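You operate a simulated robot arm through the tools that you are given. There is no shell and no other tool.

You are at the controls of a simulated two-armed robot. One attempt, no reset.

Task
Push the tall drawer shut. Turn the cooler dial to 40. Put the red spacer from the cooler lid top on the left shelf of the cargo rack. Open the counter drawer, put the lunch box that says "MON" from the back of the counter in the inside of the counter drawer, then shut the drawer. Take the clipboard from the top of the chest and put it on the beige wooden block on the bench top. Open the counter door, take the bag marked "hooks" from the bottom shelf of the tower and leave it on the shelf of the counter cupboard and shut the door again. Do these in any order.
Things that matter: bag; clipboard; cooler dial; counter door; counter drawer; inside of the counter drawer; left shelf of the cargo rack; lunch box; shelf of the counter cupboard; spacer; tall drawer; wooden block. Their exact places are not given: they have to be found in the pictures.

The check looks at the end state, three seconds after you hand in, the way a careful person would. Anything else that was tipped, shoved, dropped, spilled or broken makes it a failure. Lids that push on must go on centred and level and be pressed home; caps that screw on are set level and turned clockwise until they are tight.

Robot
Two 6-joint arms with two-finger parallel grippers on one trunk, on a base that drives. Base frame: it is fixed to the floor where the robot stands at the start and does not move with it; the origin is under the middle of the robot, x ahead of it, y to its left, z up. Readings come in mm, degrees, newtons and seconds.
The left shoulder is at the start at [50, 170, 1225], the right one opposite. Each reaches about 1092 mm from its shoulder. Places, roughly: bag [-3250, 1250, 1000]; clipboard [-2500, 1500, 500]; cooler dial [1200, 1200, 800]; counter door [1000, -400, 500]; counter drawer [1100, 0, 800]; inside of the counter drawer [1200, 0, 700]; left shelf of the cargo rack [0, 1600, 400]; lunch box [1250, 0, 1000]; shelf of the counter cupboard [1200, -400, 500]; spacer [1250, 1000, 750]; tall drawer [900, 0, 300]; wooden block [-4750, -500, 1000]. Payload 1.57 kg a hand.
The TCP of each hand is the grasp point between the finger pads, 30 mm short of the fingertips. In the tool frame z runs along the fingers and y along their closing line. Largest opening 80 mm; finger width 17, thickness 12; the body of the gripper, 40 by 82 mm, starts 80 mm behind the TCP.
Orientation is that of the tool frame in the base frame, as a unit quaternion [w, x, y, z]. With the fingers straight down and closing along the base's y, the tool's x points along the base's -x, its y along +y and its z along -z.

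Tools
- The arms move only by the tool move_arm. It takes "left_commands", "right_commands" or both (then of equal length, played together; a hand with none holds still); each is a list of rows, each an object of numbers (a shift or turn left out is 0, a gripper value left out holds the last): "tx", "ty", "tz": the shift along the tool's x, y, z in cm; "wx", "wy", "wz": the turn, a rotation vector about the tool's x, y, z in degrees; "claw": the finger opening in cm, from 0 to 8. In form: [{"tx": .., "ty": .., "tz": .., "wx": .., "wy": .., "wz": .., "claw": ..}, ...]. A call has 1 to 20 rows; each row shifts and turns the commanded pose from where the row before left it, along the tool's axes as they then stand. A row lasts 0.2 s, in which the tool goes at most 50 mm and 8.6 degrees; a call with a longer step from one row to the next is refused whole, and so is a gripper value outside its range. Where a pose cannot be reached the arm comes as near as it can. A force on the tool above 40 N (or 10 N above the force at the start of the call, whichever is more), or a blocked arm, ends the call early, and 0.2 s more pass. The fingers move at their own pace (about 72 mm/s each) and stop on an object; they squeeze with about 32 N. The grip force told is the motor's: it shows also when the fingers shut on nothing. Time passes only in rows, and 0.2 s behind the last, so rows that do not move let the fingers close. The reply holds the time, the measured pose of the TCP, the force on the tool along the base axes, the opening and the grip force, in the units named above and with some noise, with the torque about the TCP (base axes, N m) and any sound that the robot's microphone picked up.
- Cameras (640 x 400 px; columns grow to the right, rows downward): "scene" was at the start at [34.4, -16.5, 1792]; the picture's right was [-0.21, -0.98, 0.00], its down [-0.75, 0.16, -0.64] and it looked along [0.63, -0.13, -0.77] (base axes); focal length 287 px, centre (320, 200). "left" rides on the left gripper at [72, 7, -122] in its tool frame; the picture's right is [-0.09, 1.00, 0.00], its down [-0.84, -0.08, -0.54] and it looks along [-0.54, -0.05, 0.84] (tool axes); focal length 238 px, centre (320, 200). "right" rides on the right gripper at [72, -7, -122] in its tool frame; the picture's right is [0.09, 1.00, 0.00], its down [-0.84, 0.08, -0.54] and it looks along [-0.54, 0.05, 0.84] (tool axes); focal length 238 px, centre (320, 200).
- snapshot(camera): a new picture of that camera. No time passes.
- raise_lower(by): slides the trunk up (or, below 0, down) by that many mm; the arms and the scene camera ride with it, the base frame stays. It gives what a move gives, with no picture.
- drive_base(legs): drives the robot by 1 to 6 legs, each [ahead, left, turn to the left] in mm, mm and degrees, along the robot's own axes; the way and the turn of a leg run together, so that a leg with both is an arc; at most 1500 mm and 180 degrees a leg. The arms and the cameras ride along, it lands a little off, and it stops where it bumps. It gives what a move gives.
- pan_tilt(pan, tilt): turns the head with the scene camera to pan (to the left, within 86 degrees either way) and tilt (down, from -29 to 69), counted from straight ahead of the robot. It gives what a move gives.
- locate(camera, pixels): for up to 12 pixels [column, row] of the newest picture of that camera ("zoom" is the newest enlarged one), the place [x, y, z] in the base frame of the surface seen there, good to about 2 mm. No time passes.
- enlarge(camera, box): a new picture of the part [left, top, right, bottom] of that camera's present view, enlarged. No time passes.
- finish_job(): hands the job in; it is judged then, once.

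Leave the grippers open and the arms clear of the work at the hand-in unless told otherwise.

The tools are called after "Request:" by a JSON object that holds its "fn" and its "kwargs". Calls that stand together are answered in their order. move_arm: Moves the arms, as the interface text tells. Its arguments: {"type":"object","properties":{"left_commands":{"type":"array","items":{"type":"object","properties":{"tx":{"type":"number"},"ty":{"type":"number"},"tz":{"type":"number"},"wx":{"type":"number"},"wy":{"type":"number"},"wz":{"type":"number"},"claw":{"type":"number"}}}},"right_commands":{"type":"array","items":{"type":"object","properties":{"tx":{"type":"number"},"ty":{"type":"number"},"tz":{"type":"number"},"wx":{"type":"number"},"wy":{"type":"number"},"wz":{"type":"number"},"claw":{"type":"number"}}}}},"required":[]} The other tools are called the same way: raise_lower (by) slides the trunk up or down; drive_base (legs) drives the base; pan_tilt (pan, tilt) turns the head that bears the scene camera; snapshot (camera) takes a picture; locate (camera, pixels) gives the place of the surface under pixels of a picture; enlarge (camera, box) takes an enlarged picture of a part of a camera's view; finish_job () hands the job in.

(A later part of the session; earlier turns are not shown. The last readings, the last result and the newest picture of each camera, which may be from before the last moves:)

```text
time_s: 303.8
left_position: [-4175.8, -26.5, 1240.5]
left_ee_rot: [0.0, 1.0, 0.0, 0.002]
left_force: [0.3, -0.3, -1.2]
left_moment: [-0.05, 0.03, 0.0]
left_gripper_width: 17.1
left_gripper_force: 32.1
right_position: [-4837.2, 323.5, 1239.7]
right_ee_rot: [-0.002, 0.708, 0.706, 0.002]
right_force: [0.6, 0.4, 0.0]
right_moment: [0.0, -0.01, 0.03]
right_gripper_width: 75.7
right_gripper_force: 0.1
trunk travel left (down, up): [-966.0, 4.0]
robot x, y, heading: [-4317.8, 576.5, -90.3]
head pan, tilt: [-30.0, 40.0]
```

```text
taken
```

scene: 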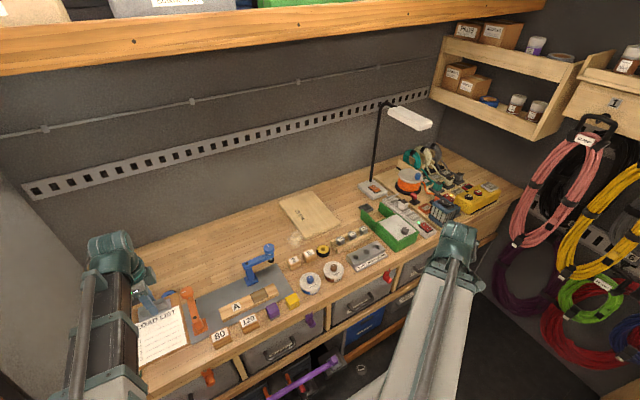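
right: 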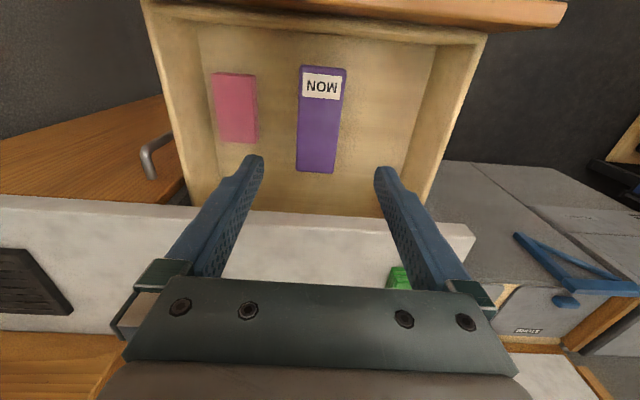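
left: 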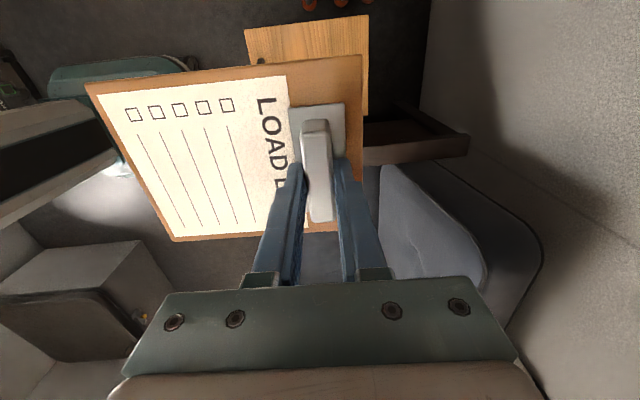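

The board is well above the bench items. I'll strafe right ~615 mm, then go forward 165 mm.

Request:
{"fn": "drive_base", "kwargs": {"legs": [[0, -615, 0], [160, 0, 0]]}}

Request:
{"fn": "snapshot", "kwargs": {"camera": "scene"}}

Request:
{"fn": "snapshot", "kwargs": {"camera": "left"}}

```text
time_s: 308.3
left_position: [-4807.5, -188.2, 1240.4]
left_ee_rot: [0.0, 1.0, -0.002, 0.002]
left_force: [0.6, -1.4, -0.7]
left_moment: [-0.03, 0.05, 0.02]
left_gripper_width: 16.9
left_gripper_force: 31.8
right_position: [-5469.0, 164.2, 1239.4]
right_ee_rot: [-0.003, 0.71, 0.704, 0.002]
right_force: [0.6, -0.8, 0.0]
right_moment: [-0.03, 0.03, -0.04]
right_gripper_width: 76.0
right_gripper_force: 0.0
trunk travel left (down, up): [-966.0, 4.0]
robot x, y, heading: [-4946.3, 416.8, -90.3]
head pan, tilt: [-30.0, 40.0]
```

```text
taken
```

scene: 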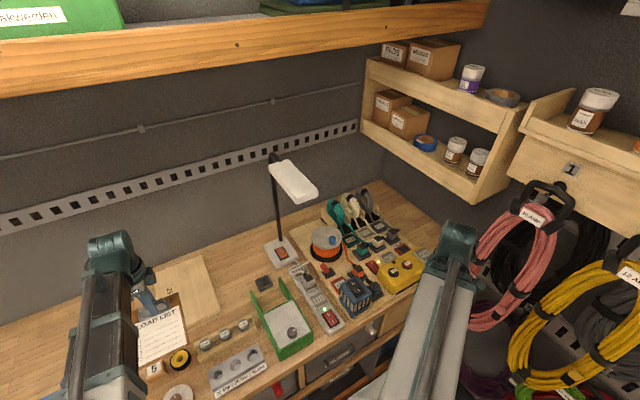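

```text
taken
```

left: 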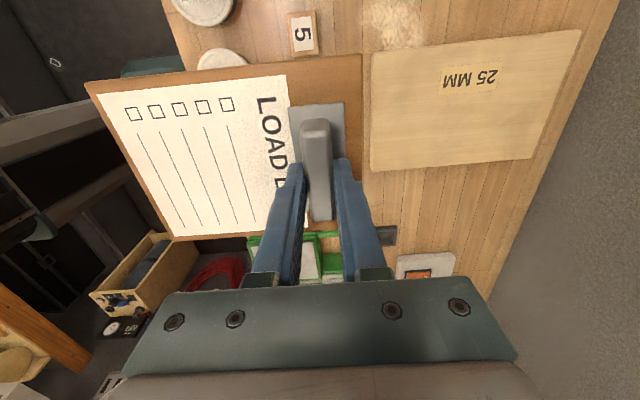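

The left camera sees the block ("25 MM") ahead. I'll locate its corners precisely.

Request:
{"fn": "locate", "kwargs": {"camera": "left", "pixels": [[374, 58], [578, 33], [532, 155], [373, 166], [470, 110], [95, 90], [340, 62], [180, 232]]}}

```text
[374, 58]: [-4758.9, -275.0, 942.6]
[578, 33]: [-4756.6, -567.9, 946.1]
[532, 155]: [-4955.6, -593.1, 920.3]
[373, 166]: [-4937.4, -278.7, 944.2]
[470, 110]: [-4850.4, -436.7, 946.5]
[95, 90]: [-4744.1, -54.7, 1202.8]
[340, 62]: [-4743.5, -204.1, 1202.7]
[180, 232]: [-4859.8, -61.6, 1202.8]
```

I'll check the surroundings of the right hand before lowering, covering the hoses and the bench corner.

Request:
{"fn": "locate", "kwargs": {"camera": "scene", "pixels": [[500, 270], [480, 300], [530, 200], [420, 300], [440, 230], [405, 270], [380, 320], [470, 180]]}}

Request:
{"fn": "snapshot", "kwargs": {"camera": "right"}}

```text
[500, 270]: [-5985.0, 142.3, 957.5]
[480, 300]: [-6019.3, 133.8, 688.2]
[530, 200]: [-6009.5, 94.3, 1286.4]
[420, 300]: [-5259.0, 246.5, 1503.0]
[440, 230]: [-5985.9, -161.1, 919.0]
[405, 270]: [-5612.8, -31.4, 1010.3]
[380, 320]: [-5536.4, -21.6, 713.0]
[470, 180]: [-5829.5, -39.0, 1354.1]
```

```text
taken
```

right: 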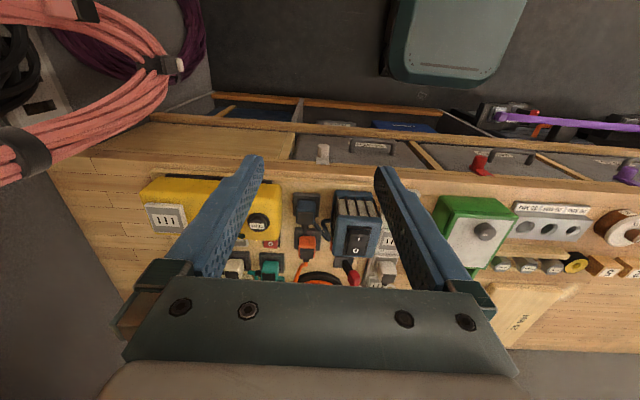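

There's plenty of room: the end wall is at x≈−6000 and the bench front at y≈−20. I'll extend the left hand over the block.

Request:
{"fn": "move_arm", "kwargs": {"left_commands": [{"tx": -0.58, "ty": 4.07}, {"tx": -0.58, "ty": 4.07}, {"tx": -0.58, "ty": 4.07}, {"tx": -0.58, "ty": 4.07}, {"tx": -0.58, "ty": 4.07}, {"tx": -0.58, "ty": 4.07}, {"tx": -0.58, "ty": 4.07}]}}

Request:
{"fn": "raise_lower", "kwargs": {"by": -200}}

Request:
{"fn": "snapshot", "kwargs": {"camera": "left"}}

Request:
{"fn": "snapshot", "kwargs": {"camera": "scene"}}

```text
time_s: 309.9
left_position: [-4849.2, -472.9, 1239.8]
left_ee_rot: [0.0, 1.0, -0.002, 0.002]
left_force: [0.0, 0.0, -1.8]
left_moment: [-0.03, 0.01, 0.01]
left_gripper_width: 17.2
left_gripper_force: 31.7
right_position: [-5468.7, 165.0, 1240.4]
right_ee_rot: [-0.003, 0.711, 0.703, 0.002]
right_force: [-0.5, -0.8, -0.9]
right_moment: [-0.01, 0.0, 0.02]
right_gripper_width: 75.9
right_gripper_force: 0.0
trunk travel left (down, up): [-966.0, 4.0]
robot x, y, heading: [-4945.8, 418.6, -90.4]
head pan, tilt: [-30.0, 40.0]
```

```text
time_s: 312.1
left_position: [-4850.1, -471.1, 1039.8]
left_ee_rot: [0.0, 1.0, -0.003, 0.002]
left_force: [0.5, 0.8, -0.3]
left_moment: [-0.06, 0.01, -0.03]
left_gripper_width: 17.1
left_gripper_force: 32.0
right_position: [-5468.9, 166.2, 1040.6]
right_ee_rot: [-0.002, 0.71, 0.704, 0.001]
right_force: [0.1, 0.3, -0.3]
right_moment: [0.0, 0.02, 0.0]
right_gripper_width: 75.9
right_gripper_force: 0.0
trunk travel left (down, up): [-766.0, 204.0]
robot x, y, heading: [-4944.3, 421.2, -90.2]
head pan, tilt: [-30.0, 40.0]
```

```text
taken
```

left: 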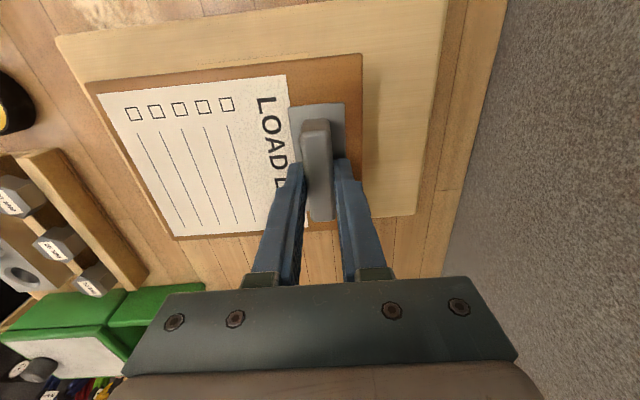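

```text
taken
```

scene: 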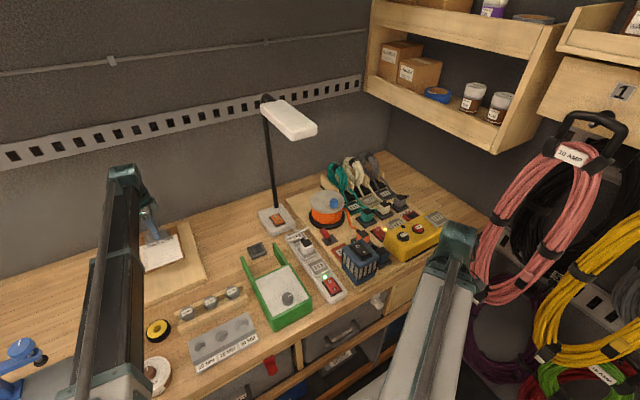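

Board is over the block. I'll lower to just above contact, then in small steps.

Request:
{"fn": "raise_lower", "kwargs": {"by": -46}}

Request:
{"fn": "snapshot", "kwargs": {"camera": "left"}}

Request:
{"fn": "raise_lower", "kwargs": {"by": -5}}

Request:
{"fn": "raise_lower", "kwargs": {"by": -2}}

```text
time_s: 313.0
left_position: [-4849.5, -471.6, 996.8]
left_ee_rot: [0.0, 1.0, -0.002, 0.002]
left_force: [-0.7, 0.1, -0.8]
left_moment: [-0.05, 0.01, -0.03]
left_gripper_width: 17.4
left_gripper_force: 31.6
right_position: [-5468.3, 166.7, 994.6]
right_ee_rot: [-0.002, 0.71, 0.704, 0.002]
right_force: [0.2, 0.0, 0.0]
right_moment: [-0.02, 0.02, 0.0]
right_gripper_width: 76.1
right_gripper_force: 0.1
trunk travel left (down, up): [-720.0, 250.0]
robot x, y, heading: [-4946.5, 417.6, -90.6]
head pan, tilt: [-30.0, 40.0]
```

```text
taken
```

left: 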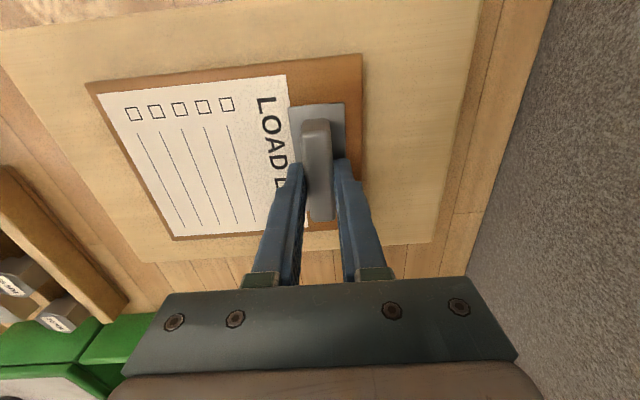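

```text
time_s: 313.5
left_position: [-4849.0, -471.3, 990.9]
left_ee_rot: [0.0, 1.0, -0.002, 0.002]
left_force: [-0.3, 0.1, -0.4]
left_moment: [-0.01, 0.02, 0.0]
left_gripper_width: 17.1
left_gripper_force: 31.6
right_position: [-5468.8, 166.2, 990.3]
right_ee_rot: [-0.002, 0.71, 0.704, 0.001]
right_force: [0.6, 0.0, 0.1]
right_moment: [0.06, -0.01, 0.03]
right_gripper_width: 75.9
right_gripper_force: 0.0
trunk travel left (down, up): [-715.0, 255.0]
robot x, y, heading: [-4942.3, 417.7, -90.3]
head pan, tilt: [-30.0, 40.0]
```

```text
time_s: 314.1
left_position: [-4848.9, -471.1, 986.8]
left_ee_rot: [0.0, 1.0, -0.003, 0.001]
left_force: [-1.1, 0.2, -1.9]
left_moment: [-0.03, 0.01, 0.05]
left_gripper_width: 17.1
left_gripper_force: 31.3
right_position: [-5468.4, 166.2, 988.0]
right_ee_rot: [-0.002, 0.71, 0.704, 0.001]
right_force: [-0.1, 0.4, -0.4]
right_moment: [-0.04, -0.03, -0.01]
right_gripper_width: 75.7
right_gripper_force: 0.0
trunk travel left (down, up): [-713.0, 257.0]
robot x, y, heading: [-4942.4, 419.5, -90.5]
head pan, tilt: [-30.0, 40.0]
```

Request:
{"fn": "raise_lower", "kwargs": {"by": -2}}

Request:
{"fn": "raise_lower", "kwargs": {"by": -1}}

```text
time_s: 314.6
left_position: [-4850.2, -470.9, 987.6]
left_ee_rot: [0.001, 1.0, -0.002, 0.001]
left_force: [0.2, -5.5, 15.1]
left_moment: [0.03, 0.3, 0.02]
left_gripper_width: 17.2
left_gripper_force: 31.5
right_position: [-5469.5, 167.6, 986.5]
right_ee_rot: [-0.001, 0.71, 0.704, 0.002]
right_force: [0.5, -0.1, 0.2]
right_moment: [-0.02, 0.02, 0.0]
right_gripper_width: 76.1
right_gripper_force: 0.1
trunk travel left (down, up): [-711.0, 259.0]
robot x, y, heading: [-4942.0, 422.1, -90.5]
head pan, tilt: [-30.0, 40.0]
```

```text
time_s: 315.1
left_position: [-4849.7, -471.5, 986.4]
left_ee_rot: [0.002, 1.0, -0.002, 0.002]
left_force: [0.7, -11.5, 26.9]
left_moment: [-0.1, -0.05, 0.03]
left_gripper_width: 17.1
left_gripper_force: 32.0
right_position: [-5468.9, 166.7, 985.2]
right_ee_rot: [-0.001, 0.71, 0.704, 0.001]
right_force: [-0.4, 0.6, -0.1]
right_moment: [-0.02, -0.01, 0.0]
right_gripper_width: 76.0
right_gripper_force: 0.0
trunk travel left (down, up): [-710.0, 260.0]
robot x, y, heading: [-4943.1, 418.1, -90.8]
head pan, tilt: [-30.0, 40.0]
```

Contact confirmed (27 N). I'll raise 1 mm to relieve the load, then release and go up.

Request:
{"fn": "raise_lower", "kwargs": {"by": 1}}

Request:
{"fn": "move_arm", "kwargs": {"left_commands": [{"claw": 2.5}, {"claw": 4}, {"claw": 5}, {}]}}

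Request:
{"fn": "raise_lower", "kwargs": {"by": 200}}

Request:
{"fn": "snapshot", "kwargs": {"camera": "left"}}

```text
time_s: 315.6
left_position: [-4849.7, -470.4, 986.9]
left_ee_rot: [0.0, 1.0, -0.003, 0.001]
left_force: [1.2, -5.6, 13.8]
left_moment: [-0.1, -0.16, -0.01]
left_gripper_width: 17.3
left_gripper_force: 31.6
right_position: [-5467.6, 167.5, 986.2]
right_ee_rot: [-0.002, 0.71, 0.704, 0.001]
right_force: [-0.7, -0.5, -0.9]
right_moment: [-0.01, -0.02, -0.01]
right_gripper_width: 76.0
right_gripper_force: 0.0
trunk travel left (down, up): [-711.0, 259.0]
robot x, y, heading: [-4942.6, 418.5, -90.1]
head pan, tilt: [-30.0, 40.0]
```

```text
time_s: 316.6
left_position: [-4848.8, -471.6, 985.0]
left_ee_rot: [0.0, 1.0, -0.002, 0.002]
left_force: [0.6, 0.5, -0.2]
left_moment: [-0.01, -0.03, 0.01]
left_gripper_width: 50.1
left_gripper_force: 0.0
right_position: [-5469.7, 166.5, 984.8]
right_ee_rot: [-0.002, 0.71, 0.704, 0.002]
right_force: [-0.3, 0.3, 0.0]
right_moment: [-0.01, -0.01, 0.01]
right_gripper_width: 75.8
right_gripper_force: 0.1
trunk travel left (down, up): [-711.0, 259.0]
robot x, y, heading: [-4945.0, 421.9, -90.6]
head pan, tilt: [-30.0, 40.0]
```

```text
time_s: 318.8
left_position: [-4849.7, -470.8, 1185.5]
left_ee_rot: [0.001, 1.0, -0.003, 0.001]
left_force: [0.0, 0.2, -0.3]
left_moment: [-0.02, 0.0, -0.01]
left_gripper_width: 49.9
left_gripper_force: 0.1
right_position: [-5469.1, 166.8, 1185.5]
right_ee_rot: [-0.001, 0.71, 0.704, 0.002]
right_force: [-1.1, -0.4, -0.1]
right_moment: [0.01, -0.01, -0.01]
right_gripper_width: 76.0
right_gripper_force: 0.0
trunk travel left (down, up): [-911.0, 59.0]
robot x, y, heading: [-4940.1, 418.1, -90.3]
head pan, tilt: [-30.0, 40.0]
```

```text
taken
```

left: 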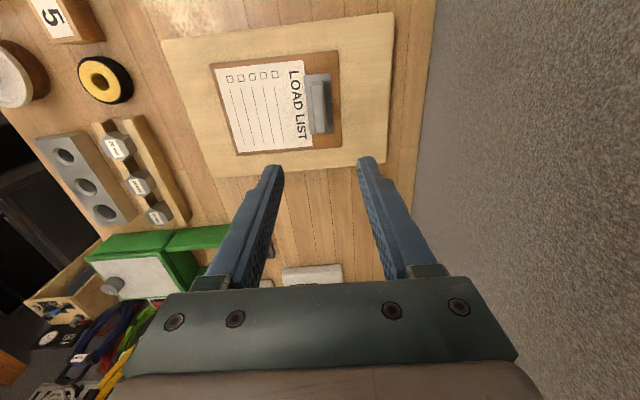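

The clipboard lies flat and centred on the block. I'll retract the left hand and restore its yaw.

Request:
{"fn": "move_arm", "kwargs": {"left_commands": [{"ty": -4.5}, {"ty": -4.5}, {"ty": -4.5}, {"ty": -4.5}, {"ty": -4.5}, {"ty": -4.5}, {"ty": -4.5}, {"ty": -4.5}, {"ty": -4.5}]}}

Request:
{"fn": "move_arm", "kwargs": {"left_commands": [{"wz": -8.5}, {"wz": -8.5}, {"wz": -8.5}, {"wz": -8.5}, {"wz": -8.5}, {"wz": -8.5}, {"wz": -8.5}, {"wz": -8.5}, {"wz": -8.5}, {"wz": -8.5}, {"wz": -4.8}]}}

Request:
{"fn": "snapshot", "kwargs": {"camera": "scene"}}

```text
time_s: 320.8
left_position: [-4848.4, -66.5, 1187.2]
left_ee_rot: [0.001, 1.0, -0.003, 0.001]
left_force: [-0.3, -0.2, -0.8]
left_moment: [-0.04, -0.01, 0.03]
left_gripper_width: 50.4
left_gripper_force: 0.1
right_position: [-5468.9, 167.7, 1186.0]
right_ee_rot: [-0.002, 0.71, 0.704, 0.002]
right_force: [-0.1, -0.4, -0.7]
right_moment: [0.0, 0.01, 0.01]
right_gripper_width: 75.8
right_gripper_force: 0.0
trunk travel left (down, up): [-911.0, 59.0]
robot x, y, heading: [-4942.6, 420.3, -90.2]
head pan, tilt: [-30.0, 40.0]
```

```text
time_s: 323.2
left_position: [-4847.2, -66.3, 1185.4]
left_ee_rot: [0.001, 0.709, 0.705, 0.001]
left_force: [-0.1, -0.4, 0.0]
left_moment: [0.02, 0.0, 0.0]
left_gripper_width: 50.0
left_gripper_force: 0.0
right_position: [-5469.2, 166.7, 1186.0]
right_ee_rot: [-0.002, 0.711, 0.704, 0.002]
right_force: [0.6, 0.0, 0.7]
right_moment: [-0.01, 0.03, -0.04]
right_gripper_width: 75.8
right_gripper_force: 0.1
trunk travel left (down, up): [-911.0, 59.0]
robot x, y, heading: [-4946.9, 420.5, -90.5]
head pan, tilt: [-30.0, 40.0]
```

```text
taken
```

scene: 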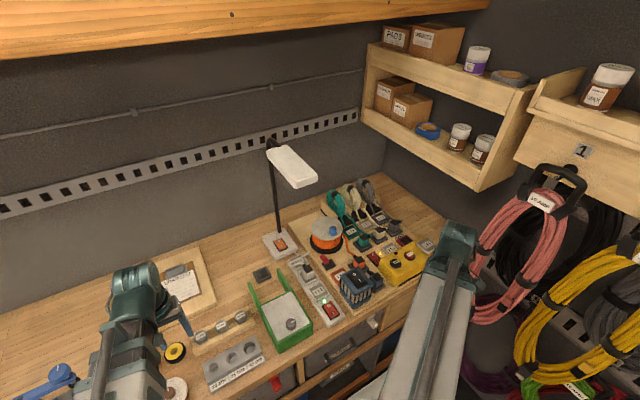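

Now I bring the right hand in narrow, back up, and turn toward +x to drive to the tower.

Request:
{"fn": "move_arm", "kwargs": {"right_commands": [{"tx": -4}, {"tx": -4}, {"tx": -4}, {"tx": -4}, {"tx": -4}, {"ty": 4.4}, {"ty": 4.4}, {"ty": 4.4}, {"ty": 4.4}, {"ty": 4.4}, {"ty": 4.4}, {"ty": 4.4}]}}

Request:
{"fn": "drive_base", "kwargs": {"legs": [[-170, 0, 0], [0, 0, 90.4], [1400, 0, 0]]}}

Request:
{"fn": "pan_tilt", "kwargs": {"pan": 50, "tilt": 30}}

Request:
{"fn": "snapshot", "kwargs": {"camera": "scene"}}

```text
time_s: 325.8
left_position: [-4845.7, -67.2, 1185.6]
left_ee_rot: [0.001, 0.71, 0.704, 0.0]
left_force: [-0.1, -0.4, -0.3]
left_moment: [0.01, 0.0, 0.0]
left_gripper_width: 49.8
left_gripper_force: 0.1
right_position: [-5162.7, -34.0, 1185.3]
right_ee_rot: [-0.002, 0.71, 0.704, 0.002]
right_force: [-0.7, -0.2, 0.4]
right_moment: [0.02, -0.01, -0.01]
right_gripper_width: 76.1
right_gripper_force: 0.1
trunk travel left (down, up): [-911.0, 59.0]
robot x, y, heading: [-4943.9, 418.5, -90.6]
head pan, tilt: [-30.0, 40.0]
```

```text
time_s: 337.8
left_position: [-3022.4, 630.3, 1185.8]
left_ee_rot: [0.0, 0.021, 1.0, 0.003]
left_force: [-0.1, 0.8, 0.2]
left_moment: [-0.02, 0.01, 0.01]
left_gripper_width: 50.0
left_gripper_force: 0.0
right_position: [-3064.3, 314.9, 1185.4]
right_ee_rot: [-0.002, 0.022, 1.0, 0.001]
right_force: [0.5, -0.6, 0.0]
right_moment: [0.01, 0.02, -0.01]
right_gripper_width: 76.2
right_gripper_force: 0.0
trunk travel left (down, up): [-911.0, 59.0]
robot x, y, heading: [-3510.2, 548.3, -2.3]
head pan, tilt: [-30.0, 40.0]
```

```text
time_s: 339.3
left_position: [-3022.2, 629.8, 1187.0]
left_ee_rot: [0.0, 0.021, 1.0, 0.001]
left_force: [0.8, 0.4, 0.1]
left_moment: [-0.01, 0.0, -0.01]
left_gripper_width: 49.9
left_gripper_force: 0.1
right_position: [-3064.3, 314.2, 1186.6]
right_ee_rot: [-0.003, 0.022, 1.0, -0.001]
right_force: [0.0, -0.1, 0.6]
right_moment: [-0.02, 0.01, -0.01]
right_gripper_width: 76.2
right_gripper_force: 0.0
trunk travel left (down, up): [-911.0, 59.0]
robot x, y, heading: [-3510.7, 553.6, -2.6]
head pan, tilt: [50.0, 30.0]
```

```text
taken
```

scene: 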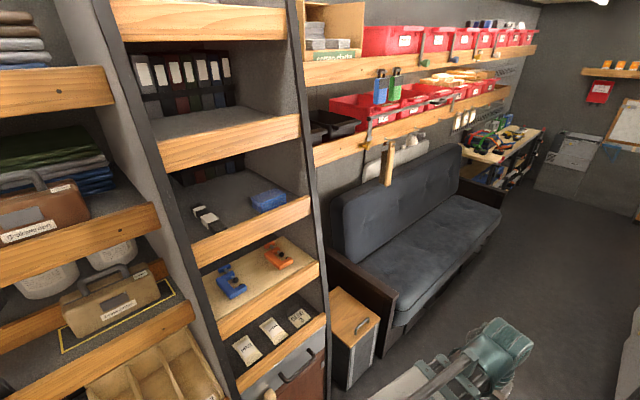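

The three bags are on the tower's bottom shelf at about (246–300, 316–348). I'll drive to face them.

Request:
{"fn": "drive_base", "kwargs": {"legs": [[330, 0, 2.4], [0, 0, 90]]}}

Request:
{"fn": "pan_tilt", "kwargs": {"pan": 0, "tilt": 40}}

Request:
{"fn": "snapshot", "kwargs": {"camera": "scene"}}

Request:
{"fn": "enlarge", "kwargs": {"camera": "scene", "box": [230, 150, 410, 290]}}

```text
time_s: 345.4
left_position: [-3276.2, 1027.1, 1185.6]
left_ee_rot: [0.001, 0.709, -0.705, -0.002]
left_force: [-0.7, 0.2, 1.0]
left_moment: [-0.03, 0.01, -0.02]
left_gripper_width: 50.0
left_gripper_force: 0.1
right_position: [-2958.1, 999.1, 1184.5]
right_ee_rot: [0.003, 0.709, -0.705, 0.003]
right_force: [0.4, -0.2, 0.1]
right_moment: [-0.03, 0.02, 0.02]
right_gripper_width: 76.1
right_gripper_force: 0.0
trunk travel left (down, up): [-911.0, 59.0]
robot x, y, heading: [-3172.3, 544.9, 90.4]
head pan, tilt: [50.0, 30.0]
```

```text
time_s: 346.5
left_position: [-3275.6, 1026.9, 1185.0]
left_ee_rot: [0.002, 0.709, -0.705, 0.0]
left_force: [-0.3, 0.6, 0.0]
left_moment: [0.03, -0.01, -0.01]
left_gripper_width: 50.0
left_gripper_force: 0.0
right_position: [-2958.0, 999.6, 1185.4]
right_ee_rot: [0.002, 0.709, -0.705, 0.003]
right_force: [-1.0, -0.4, -0.2]
right_moment: [0.0, 0.03, 0.0]
right_gripper_width: 76.1
right_gripper_force: 0.2
trunk travel left (down, up): [-911.0, 59.0]
robot x, y, heading: [-3171.9, 539.7, 90.2]
head pan, tilt: [0.0, 40.0]
```

```text
taken
```

scene: 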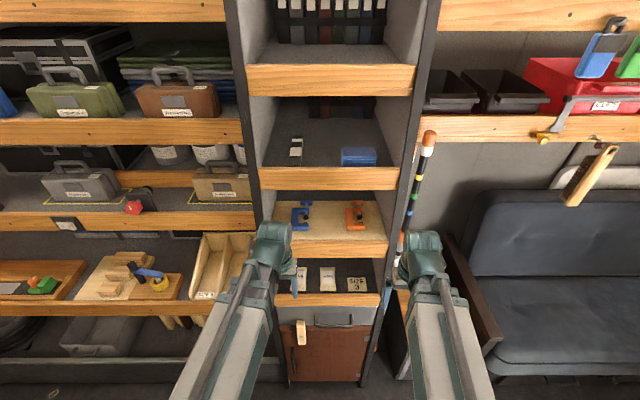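

```text
2.86 times, centred on (320, 220) of scene
```

zoom: 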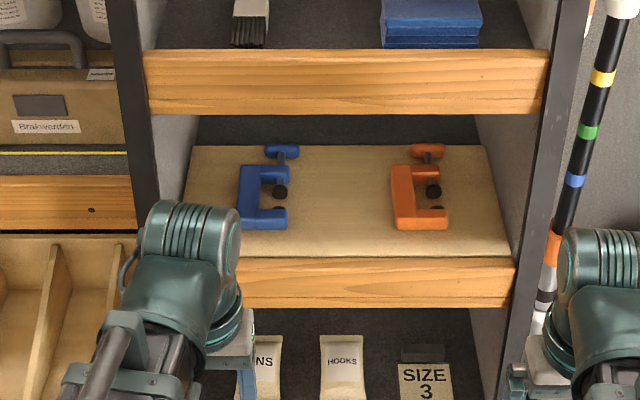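

The middle bag reads "HOOKS". I'll measure that compartment.

Request:
{"fn": "locate", "kwargs": {"camera": "scene", "pixels": [[327, 275], [327, 288], [321, 270], [335, 270], [327, 265], [303, 280], [356, 284], [327, 300], [300, 300], [370, 300], [340, 245], [327, 256]]}}

Request:
{"fn": "enlarge", "kwargs": {"camera": "scene", "box": [280, 235, 390, 335]}}

```text
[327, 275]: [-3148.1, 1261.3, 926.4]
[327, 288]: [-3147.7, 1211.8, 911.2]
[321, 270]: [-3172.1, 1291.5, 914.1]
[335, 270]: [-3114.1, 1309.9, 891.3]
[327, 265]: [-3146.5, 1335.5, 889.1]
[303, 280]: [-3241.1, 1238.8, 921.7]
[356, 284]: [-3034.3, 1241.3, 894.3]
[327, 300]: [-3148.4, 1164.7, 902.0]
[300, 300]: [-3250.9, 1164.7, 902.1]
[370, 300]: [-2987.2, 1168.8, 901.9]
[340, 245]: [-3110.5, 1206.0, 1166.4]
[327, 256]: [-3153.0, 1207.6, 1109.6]
```

```text
4.00 times, centred on (335, 285) of scene
```

zoom: 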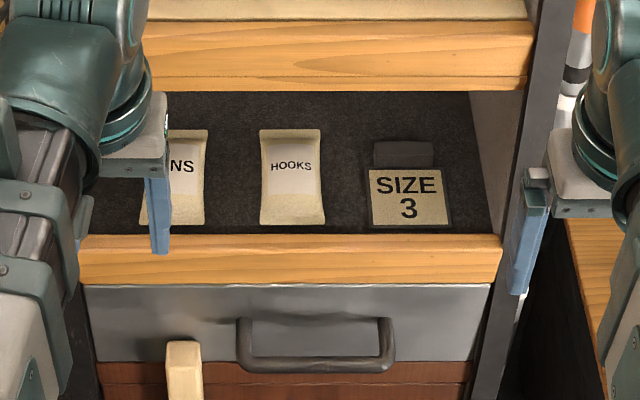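

Request:
{"fn": "locate", "kwargs": {"camera": "zoom", "pixels": [[290, 237], [290, 242], [350, 228], [230, 237], [290, 222], [290, 200], [290, 180], [290, 150], [290, 130], [266, 180], [318, 180], [290, 110]]}}

Request:
{"fn": "locate", "kwargs": {"camera": "zoom", "pixels": [[262, 215], [324, 215], [264, 135], [318, 135], [335, 180], [340, 140], [190, 180], [208, 160], [350, 90], [350, 70], [365, 200], [225, 210]]}}

```text
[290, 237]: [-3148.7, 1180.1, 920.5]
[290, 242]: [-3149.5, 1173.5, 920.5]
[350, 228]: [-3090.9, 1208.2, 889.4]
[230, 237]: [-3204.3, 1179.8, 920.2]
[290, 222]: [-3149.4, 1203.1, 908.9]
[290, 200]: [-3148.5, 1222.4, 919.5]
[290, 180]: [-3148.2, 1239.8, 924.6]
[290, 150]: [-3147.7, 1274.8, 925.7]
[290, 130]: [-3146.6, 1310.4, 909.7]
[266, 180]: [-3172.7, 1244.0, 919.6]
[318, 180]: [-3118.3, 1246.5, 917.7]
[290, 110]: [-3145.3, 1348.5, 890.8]
```

```text
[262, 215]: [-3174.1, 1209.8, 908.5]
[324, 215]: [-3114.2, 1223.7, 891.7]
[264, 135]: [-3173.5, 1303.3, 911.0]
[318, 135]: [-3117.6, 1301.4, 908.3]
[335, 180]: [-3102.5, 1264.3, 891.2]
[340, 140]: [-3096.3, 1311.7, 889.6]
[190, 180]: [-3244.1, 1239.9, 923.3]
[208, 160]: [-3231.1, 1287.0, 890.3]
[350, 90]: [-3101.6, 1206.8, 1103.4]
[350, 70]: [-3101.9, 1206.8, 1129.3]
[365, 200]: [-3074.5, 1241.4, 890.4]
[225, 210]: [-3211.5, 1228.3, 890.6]
```

The HOOKS bag is at x −3174…−3118, y 1203–1312, top 925, on the shelf at z=890. There is a lip (top z 920, y 1165–1182) in front and the next shelf at z≈1103 above. I'll use the left hand pitched 30° below horizontal, pinching across the bag's width. First I pitch the hand.

Request:
{"fn": "move_arm", "kwargs": {"left_commands": [{"wy": -8.5, "claw": 8}, {"wy": -8.5}, {"wy": -8.5}, {"wy": -8.5}, {"wy": -8.5}, {"wy": -8.5}, {"wy": -8.5}, {"wy": -0.5}]}}

```text
time_s: 348.3
left_position: [-3242.3, 1178.3, 1295.4]
left_ee_rot: [-0.352, 0.613, -0.611, -0.356]
left_force: [0.1, 0.0, -0.8]
left_moment: [0.0, -0.01, -0.01]
left_gripper_width: 80.1
left_gripper_force: 0.1
left hand out of reach, approached as far as the arm can: row 2, 3, 4, 5, 6, 7
right_position: [-2958.6, 999.1, 1186.4]
right_ee_rot: [0.002, 0.709, -0.706, 0.002]
right_force: [-0.1, -0.3, -0.4]
right_moment: [0.02, 0.01, -0.04]
right_gripper_width: 76.0
right_gripper_force: 0.1
trunk travel left (down, up): [-911.0, 59.0]
robot x, y, heading: [-3174.6, 540.8, 90.2]
head pan, tilt: [0.0, 40.0]
```

The reach minimum pushed the TCP forward to y=1178, so I'll drive back 130 mm before lowering.

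Request:
{"fn": "drive_base", "kwargs": {"legs": [[-130, 0, 0]]}}

Request:
{"fn": "raise_lower", "kwargs": {"by": -340}}

Request:
{"fn": "snapshot", "kwargs": {"camera": "left"}}

```text
time_s: 349.6
left_position: [-3242.5, 1046.5, 1297.1]
left_ee_rot: [-0.352, 0.613, -0.612, -0.355]
left_force: [0.5, -0.2, 0.3]
left_moment: [0.03, 0.01, -0.03]
left_gripper_width: 80.0
left_gripper_force: 0.0
right_position: [-2958.3, 867.6, 1186.3]
right_ee_rot: [0.001, 0.709, -0.705, 0.001]
right_force: [-0.5, 0.4, -0.3]
right_moment: [0.04, 0.01, -0.02]
right_gripper_width: 76.0
right_gripper_force: 0.2
trunk travel left (down, up): [-911.0, 59.0]
robot x, y, heading: [-3174.5, 410.7, 90.3]
head pan, tilt: [0.0, 40.0]
```

```text
time_s: 352.9
left_position: [-3240.7, 1047.9, 955.2]
left_ee_rot: [-0.352, 0.613, -0.612, -0.354]
left_force: [-1.1, 0.6, -0.3]
left_moment: [-0.01, 0.01, 0.0]
left_gripper_width: 79.9
left_gripper_force: 0.2
right_position: [-2958.8, 870.1, 845.9]
right_ee_rot: [0.002, 0.709, -0.706, 0.001]
right_force: [-0.3, -0.4, -0.2]
right_moment: [-0.01, 0.0, 0.0]
right_gripper_width: 75.8
right_gripper_force: 0.1
trunk travel left (down, up): [-571.0, 399.0]
robot x, y, heading: [-3172.1, 414.6, 90.1]
head pan, tilt: [0.0, 40.0]
```

```text
taken
```

left: 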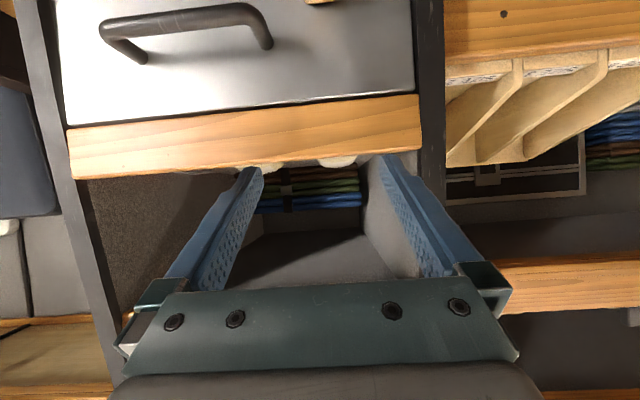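

I'll shift +95 mm in x to centre on the bag and look again.

Request:
{"fn": "move_arm", "kwargs": {"left_commands": [{"ty": -3.2}, {"ty": -3.2}, {"ty": -3.1}]}}

Request:
{"fn": "move_arm", "kwargs": {"left_commands": [{"tz": 2.6, "tx": -1.5}, {"tz": 2.6, "tx": -1.5}]}}

Request:
{"fn": "snapshot", "kwargs": {"camera": "left"}}

Request:
{"fn": "snapshot", "kwargs": {"camera": "scene"}}

```text
time_s: 353.7
left_position: [-3147.0, 1047.4, 955.4]
left_ee_rot: [-0.352, 0.613, -0.612, -0.355]
left_force: [-0.5, 0.2, -0.2]
left_moment: [-0.01, 0.0, 0.01]
left_gripper_width: 79.9
left_gripper_force: 0.1
right_position: [-2958.1, 868.9, 845.0]
right_ee_rot: [0.003, 0.709, -0.705, 0.002]
right_force: [0.6, -0.8, -0.1]
right_moment: [-0.02, -0.03, 0.02]
right_gripper_width: 76.2
right_gripper_force: 0.1
trunk travel left (down, up): [-571.0, 399.0]
robot x, y, heading: [-3173.6, 417.8, 90.2]
head pan, tilt: [0.0, 40.0]
```

```text
time_s: 354.3
left_position: [-3145.0, 1108.4, 955.0]
left_ee_rot: [-0.35, 0.613, -0.613, -0.354]
left_force: [-0.2, -0.1, -0.3]
left_moment: [0.03, -0.01, 0.03]
left_gripper_width: 80.0
left_gripper_force: 0.1
right_position: [-2958.0, 869.2, 845.2]
right_ee_rot: [0.002, 0.709, -0.705, 0.001]
right_force: [0.2, 0.0, -0.1]
right_moment: [0.04, 0.01, -0.03]
right_gripper_width: 76.0
right_gripper_force: 0.1
trunk travel left (down, up): [-571.0, 399.0]
robot x, y, heading: [-3171.4, 412.3, 90.4]
head pan, tilt: [0.0, 40.0]
```

```text
taken
```

left: 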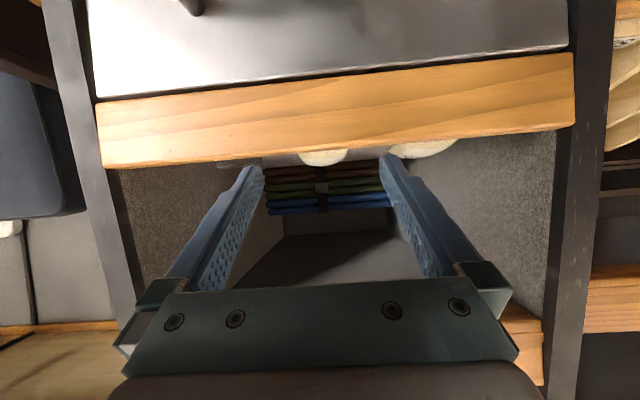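

```text
taken
```

scene: 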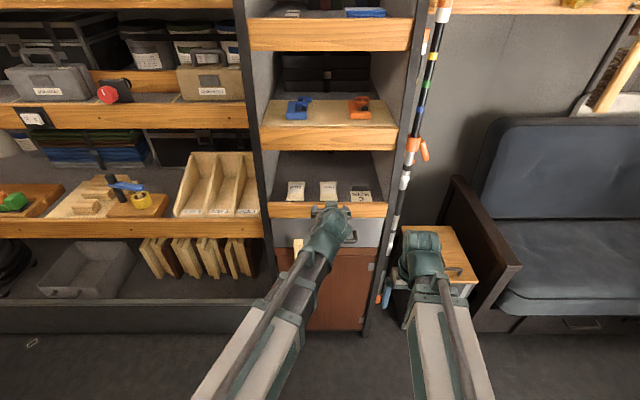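

The HOOKS bag end is centred between the fingers at (323, 157). I'll advance ~138 mm over the lip.

Request:
{"fn": "move_arm", "kwargs": {"left_commands": [{"tz": 2.4, "tx": -1.38}, {"tz": 2.4, "tx": -1.38}, {"tz": 2.4, "tx": -1.38}, {"tz": 2.4, "tx": -1.38}, {"tz": 2.35, "tx": -1.36}]}}

Request:
{"fn": "enlarge", "kwargs": {"camera": "scene", "box": [260, 150, 400, 250]}}

Request:
{"fn": "snapshot", "kwargs": {"camera": "left"}}

```text
time_s: 355.5
left_position: [-3147.1, 1246.4, 954.5]
left_ee_rot: [-0.35, 0.614, -0.612, -0.355]
left_force: [0.1, 0.4, 0.0]
left_moment: [0.02, -0.01, 0.0]
left_gripper_width: 80.0
left_gripper_force: 0.1
right_position: [-2958.2, 870.1, 845.0]
right_ee_rot: [0.002, 0.709, -0.705, 0.002]
right_force: [0.0, 0.1, 0.2]
right_moment: [0.02, -0.03, -0.02]
right_gripper_width: 75.7
right_gripper_force: 0.1
trunk travel left (down, up): [-571.0, 399.0]
robot x, y, heading: [-3171.3, 415.0, 90.3]
head pan, tilt: [0.0, 40.0]
```

```text
4.00 times, centred on (330, 200) of scene
```

zoom: 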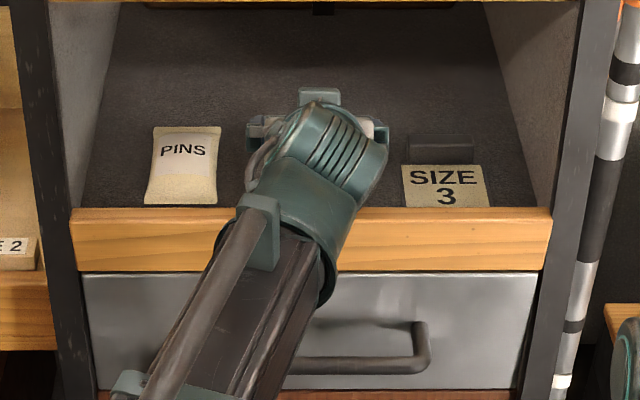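

```text
taken
```

left: 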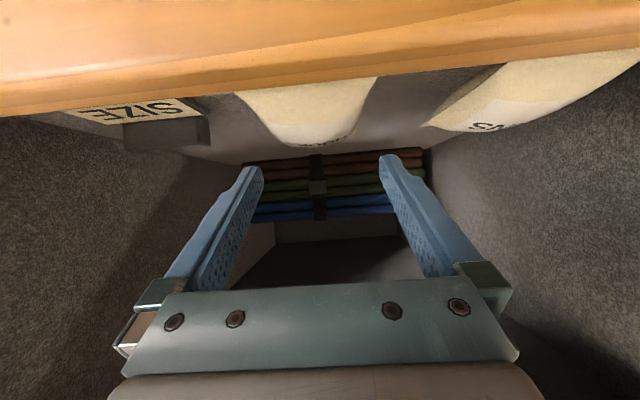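

The bag is between the fingers, just below. I'll lower 40 mm and grip.

Request:
{"fn": "raise_lower", "kwargs": {"by": -30}}

Request:
{"fn": "raise_lower", "kwargs": {"by": -9}}

Request:
{"fn": "snapshot", "kwargs": {"camera": "left"}}

Request:
{"fn": "move_arm", "kwargs": {"left_commands": [{"claw": 6}, {"claw": 4.5}, {"claw": 3}, {}, {}]}}

Request:
{"fn": "snapshot", "kwargs": {"camera": "left"}}

```text
time_s: 356.3
left_position: [-3148.0, 1245.3, 925.6]
left_ee_rot: [-0.351, 0.614, -0.613, -0.354]
left_force: [-0.5, 0.3, 0.2]
left_moment: [0.0, 0.0, 0.0]
left_gripper_width: 80.0
left_gripper_force: 0.1
right_position: [-2958.0, 869.3, 816.0]
right_ee_rot: [0.002, 0.709, -0.705, 0.002]
right_force: [-0.3, 0.4, 0.8]
right_moment: [0.01, -0.01, 0.02]
right_gripper_width: 76.1
right_gripper_force: 0.0
trunk travel left (down, up): [-541.0, 429.0]
robot x, y, heading: [-3167.6, 414.0, 90.1]
head pan, tilt: [0.0, 40.0]
```

```text
time_s: 356.9
left_position: [-3147.0, 1245.5, 916.8]
left_ee_rot: [-0.351, 0.613, -0.612, -0.354]
left_force: [-0.5, -0.1, -0.4]
left_moment: [0.0, 0.01, 0.01]
left_gripper_width: 80.1
left_gripper_force: 0.1
right_position: [-2957.9, 869.1, 807.2]
right_ee_rot: [0.002, 0.709, -0.705, 0.002]
right_force: [0.6, -0.2, -0.4]
right_moment: [0.01, 0.0, 0.01]
right_gripper_width: 75.9
right_gripper_force: 0.0
trunk travel left (down, up): [-532.0, 438.0]
robot x, y, heading: [-3171.7, 406.3, 90.1]
head pan, tilt: [0.0, 40.0]
```

```text
taken
```

left: 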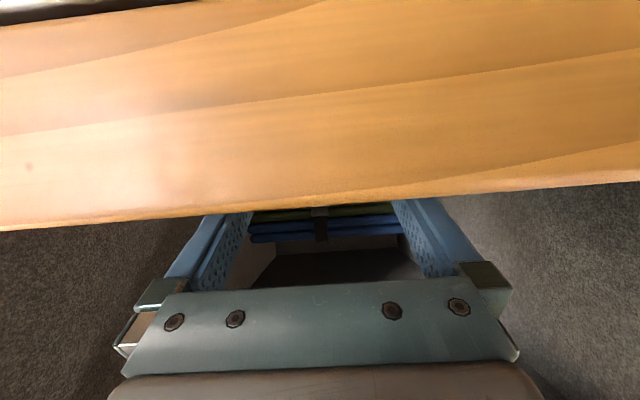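

```text
time_s: 358.1
left_position: [-3147.1, 1245.0, 916.5]
left_ee_rot: [-0.352, 0.613, -0.612, -0.355]
left_force: [0.6, -0.7, 4.4]
left_moment: [0.02, -0.01, 0.12]
left_gripper_width: 61.1
left_gripper_force: 31.9
right_position: [-2958.2, 869.1, 806.9]
right_ee_rot: [0.002, 0.709, -0.705, 0.002]
right_force: [-0.5, -0.4, 0.9]
right_moment: [-0.02, 0.02, -0.01]
right_gripper_width: 75.8
right_gripper_force: 0.1
trunk travel left (down, up): [-532.0, 438.0]
robot x, y, heading: [-3172.2, 412.0, 90.3]
head pan, tilt: [0.0, 40.0]
```

```text
taken
```

left: 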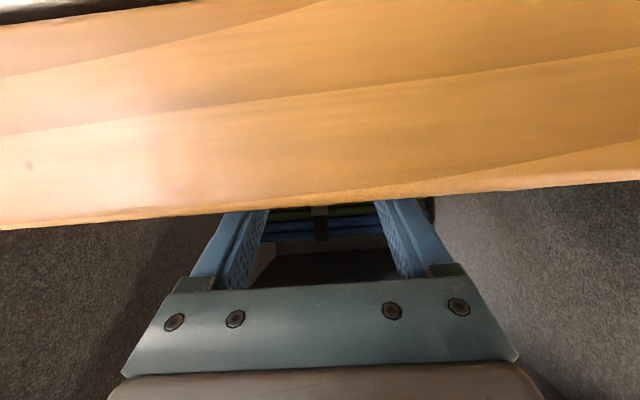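

The bag is gripped at 61 mm. I'll raise 55 mm, check, and pull straight back.

Request:
{"fn": "raise_lower", "kwargs": {"by": 55}}

Request:
{"fn": "snapshot", "kwargs": {"camera": "left"}}

Request:
{"fn": "move_arm", "kwargs": {"left_commands": [{"tz": -2.4, "tx": 1.38}, {"tz": -2.4, "tx": 1.38}, {"tz": -2.4, "tx": 1.38}, {"tz": -2.4, "tx": 1.38}, {"tz": -2.4, "tx": 1.38}, {"tz": -2.4, "tx": 1.38}, {"tz": -2.4, "tx": 1.38}]}}

Request:
{"fn": "snapshot", "kwargs": {"camera": "scene"}}

```text
time_s: 359.0
left_position: [-3147.9, 1246.4, 972.0]
left_ee_rot: [-0.351, 0.613, -0.613, -0.353]
left_force: [0.5, -0.5, -1.3]
left_moment: [-0.05, 0.03, -0.01]
left_gripper_width: 60.8
left_gripper_force: 32.1
right_position: [-2957.7, 869.6, 860.8]
right_ee_rot: [0.002, 0.71, -0.705, 0.002]
right_force: [0.8, 0.5, 0.3]
right_moment: [0.0, 0.03, -0.03]
right_gripper_width: 75.8
right_gripper_force: 0.0
trunk travel left (down, up): [-587.0, 383.0]
robot x, y, heading: [-3173.8, 410.9, 90.2]
head pan, tilt: [0.0, 40.0]
```

```text
taken
```

left: 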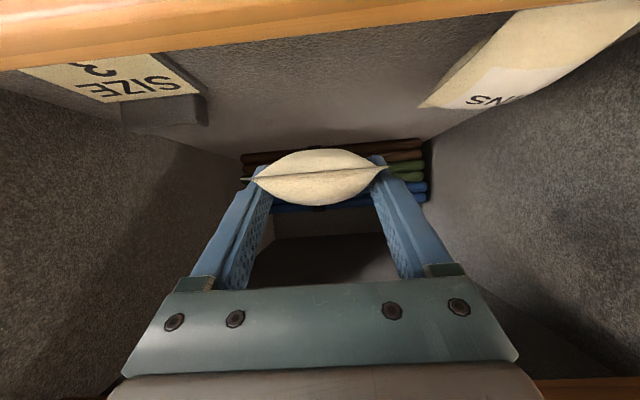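

```text
time_s: 360.6
left_position: [-3146.9, 1051.0, 972.0]
left_ee_rot: [-0.351, 0.614, -0.612, -0.355]
left_force: [0.5, 0.4, -1.4]
left_moment: [0.01, 0.02, 0.02]
left_gripper_width: 60.8
left_gripper_force: 32.2
right_position: [-2958.6, 869.5, 861.7]
right_ee_rot: [0.002, 0.709, -0.705, 0.001]
right_force: [-0.4, 0.3, 0.9]
right_moment: [0.03, 0.05, 0.0]
right_gripper_width: 76.0
right_gripper_force: 0.1
trunk travel left (down, up): [-587.0, 383.0]
robot x, y, heading: [-3172.6, 411.5, 90.4]
head pan, tilt: [0.0, 40.0]
```

```text
taken
```

scene: 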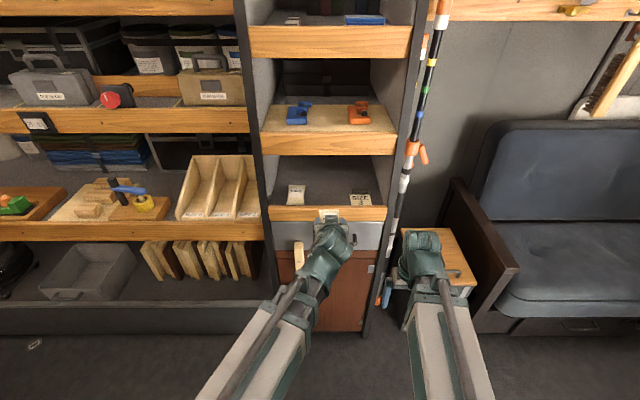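

The HOOKS bag is held securely. Next is the counter cupboard: raise a bit, turn right 90°, and drive along the aisle centre.

Request:
{"fn": "raise_lower", "kwargs": {"by": 150}}

Request:
{"fn": "drive_base", "kwargs": {"legs": [[0, 0, -90.3], [0, 180, 0], [1450, 0, 0], [1300, 0, 0]]}}

Request:
{"fn": "pan_tilt", "kwargs": {"pan": -20, "tilt": 30}}

Request:
{"fn": "snapshot", "kwargs": {"camera": "scene"}}

```text
time_s: 362.4
left_position: [-3146.1, 1052.2, 1121.2]
left_ee_rot: [-0.351, 0.613, -0.612, -0.354]
left_force: [1.0, 0.5, -1.6]
left_moment: [-0.02, 0.0, -0.01]
left_gripper_width: 60.8
left_gripper_force: 32.5
right_position: [-2958.4, 870.0, 1012.3]
right_ee_rot: [0.002, 0.709, -0.706, 0.002]
right_force: [0.4, 0.0, 0.0]
right_moment: [0.04, -0.01, -0.06]
right_gripper_width: 76.3
right_gripper_force: 0.1
trunk travel left (down, up): [-737.0, 233.0]
robot x, y, heading: [-3172.9, 412.6, 90.5]
head pan, tilt: [0.0, 40.0]
```

```text
time_s: 380.6
left_position: [201.3, 460.8, 1122.0]
left_ee_rot: [0.499, 0.019, 0.866, -0.009]
left_force: [0.3, -0.1, -2.2]
left_moment: [-0.02, -0.02, 0.02]
left_gripper_width: 60.6
left_gripper_force: 32.1
right_position: [10.7, 279.4, 1011.4]
right_ee_rot: [-0.003, 0.02, 1.0, 0.001]
right_force: [0.1, -0.3, 0.1]
right_moment: [0.01, -0.01, -0.01]
right_gripper_width: 76.2
right_gripper_force: 0.1
trunk travel left (down, up): [-737.0, 233.0]
robot x, y, heading: [-435.4, 519.6, -2.4]
head pan, tilt: [0.0, 40.0]
```

```text
time_s: 381.4
left_position: [201.2, 460.6, 1121.7]
left_ee_rot: [0.498, 0.019, 0.867, -0.01]
left_force: [-0.4, 0.9, -1.4]
left_moment: [-0.02, 0.0, -0.02]
left_gripper_width: 60.8
left_gripper_force: 31.6
right_position: [10.2, 281.0, 1012.4]
right_ee_rot: [-0.003, 0.021, 1.0, 0.0]
right_force: [0.4, 0.8, -0.1]
right_moment: [-0.03, 0.02, -0.02]
right_gripper_width: 76.1
right_gripper_force: 0.0
trunk travel left (down, up): [-737.0, 233.0]
robot x, y, heading: [-434.5, 513.6, -2.2]
head pan, tilt: [-20.0, 30.0]
```

```text
taken
```

scene: 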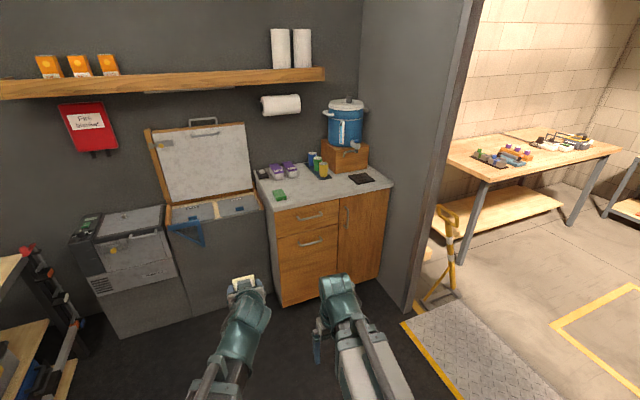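

I'm at the front area with the bag in the left hand. I'll check the floor edge near the side door (the yellow strip) before positioning at about (30, −150).

Request:
{"fn": "locate", "kwargs": {"camera": "scene", "pixels": [[405, 325], [440, 370], [415, 300], [445, 215], [420, 305], [430, 260], [385, 280], [400, 300], [347, 215], [346, 200]]}}

Request:
{"fn": "drive_base", "kwargs": {"legs": [[0, 0, 2.2], [460, 0, 0]]}}

```text
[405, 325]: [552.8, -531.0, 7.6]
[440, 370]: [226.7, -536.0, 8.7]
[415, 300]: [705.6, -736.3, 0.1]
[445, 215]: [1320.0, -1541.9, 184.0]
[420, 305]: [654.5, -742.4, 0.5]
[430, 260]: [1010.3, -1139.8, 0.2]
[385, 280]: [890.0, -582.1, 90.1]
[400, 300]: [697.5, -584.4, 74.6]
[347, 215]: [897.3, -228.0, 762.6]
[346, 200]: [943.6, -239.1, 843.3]
```

```text
time_s: 384.6
left_position: [658.3, 480.8, 1122.0]
left_ee_rot: [0.499, 0.004, 0.866, -0.001]
left_force: [0.0, -0.6, -1.7]
left_moment: [-0.01, -0.03, 0.04]
left_gripper_width: 60.9
left_gripper_force: 32.0
right_position: [473.0, 293.7, 1011.6]
right_ee_rot: [-0.003, 0.003, 1.0, 0.001]
right_force: [0.5, -0.7, -0.1]
right_moment: [0.02, -0.02, 0.03]
right_gripper_width: 75.8
right_gripper_force: 0.0
trunk travel left (down, up): [-737.0, 233.0]
robot x, y, heading: [17.3, 512.0, -0.3]
head pan, tilt: [-20.0, 30.0]
```

The sill starts at y≈−531, so I'll stop at y≈−130. First I shift the left hand (with the bag) further left, then drive right 640 mm.

Request:
{"fn": "move_arm", "kwargs": {"left_commands": [{"ty": 4.4}, {"ty": 4.4}, {"ty": 4.4}, {"ty": 4.4}, {"ty": 4.4}]}}

Request:
{"fn": "drive_base", "kwargs": {"legs": [[0, -640, 0.3]]}}

Request:
{"fn": "pan_tilt", "kwargs": {"pan": -15, "tilt": 45}}

Request:
{"fn": "snapshot", "kwargs": {"camera": "scene"}}

```text
time_s: 385.8
left_position: [668.9, 701.4, 1121.3]
left_ee_rot: [0.498, 0.004, 0.867, -0.001]
left_force: [0.6, -0.2, -1.6]
left_moment: [-0.02, 0.04, 0.02]
left_gripper_width: 60.9
left_gripper_force: 31.9
left hand out of reach, approached as far as the arm can: row 3, 4
right_position: [472.4, 294.2, 1012.2]
right_ee_rot: [-0.003, 0.003, 1.0, 0.0]
right_force: [-0.4, -0.7, -0.4]
right_moment: [0.01, 0.02, 0.05]
right_gripper_width: 76.0
right_gripper_force: 0.1
trunk travel left (down, up): [-737.0, 233.0]
robot x, y, heading: [19.4, 512.0, -0.6]
head pan, tilt: [-20.0, 30.0]
```

```text
time_s: 389.4
left_position: [666.0, 57.4, 1121.5]
left_ee_rot: [0.499, 0.004, 0.867, 0.0]
left_force: [-0.1, 0.0, -1.9]
left_moment: [-0.02, -0.02, 0.0]
left_gripper_width: 61.2
left_gripper_force: 32.1
right_position: [469.5, -349.2, 1011.6]
right_ee_rot: [-0.003, 0.003, 1.0, 0.0]
right_force: [1.0, 0.9, -0.5]
right_moment: [-0.04, 0.01, -0.02]
right_gripper_width: 76.0
right_gripper_force: 0.0
trunk travel left (down, up): [-737.0, 233.0]
robot x, y, heading: [15.7, -130.5, -0.4]
head pan, tilt: [-20.0, 30.0]
```

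```text
time_s: 390.1
left_position: [665.2, 57.4, 1120.8]
left_ee_rot: [0.499, 0.005, 0.866, -0.002]
left_force: [0.0, 0.2, -2.1]
left_moment: [-0.02, 0.01, 0.02]
left_gripper_width: 60.7
left_gripper_force: 32.0
right_position: [468.7, -348.9, 1011.8]
right_ee_rot: [-0.003, 0.003, 1.0, 0.0]
right_force: [0.6, -0.4, 0.9]
right_moment: [0.02, 0.0, -0.02]
right_gripper_width: 75.9
right_gripper_force: 0.1
trunk travel left (down, up): [-737.0, 233.0]
robot x, y, heading: [18.8, -126.5, -0.5]
head pan, tilt: [-15.0, 45.0]
```

```text
taken
```

scene: 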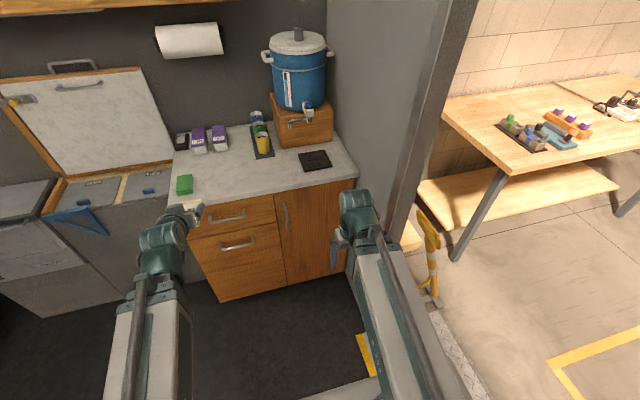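

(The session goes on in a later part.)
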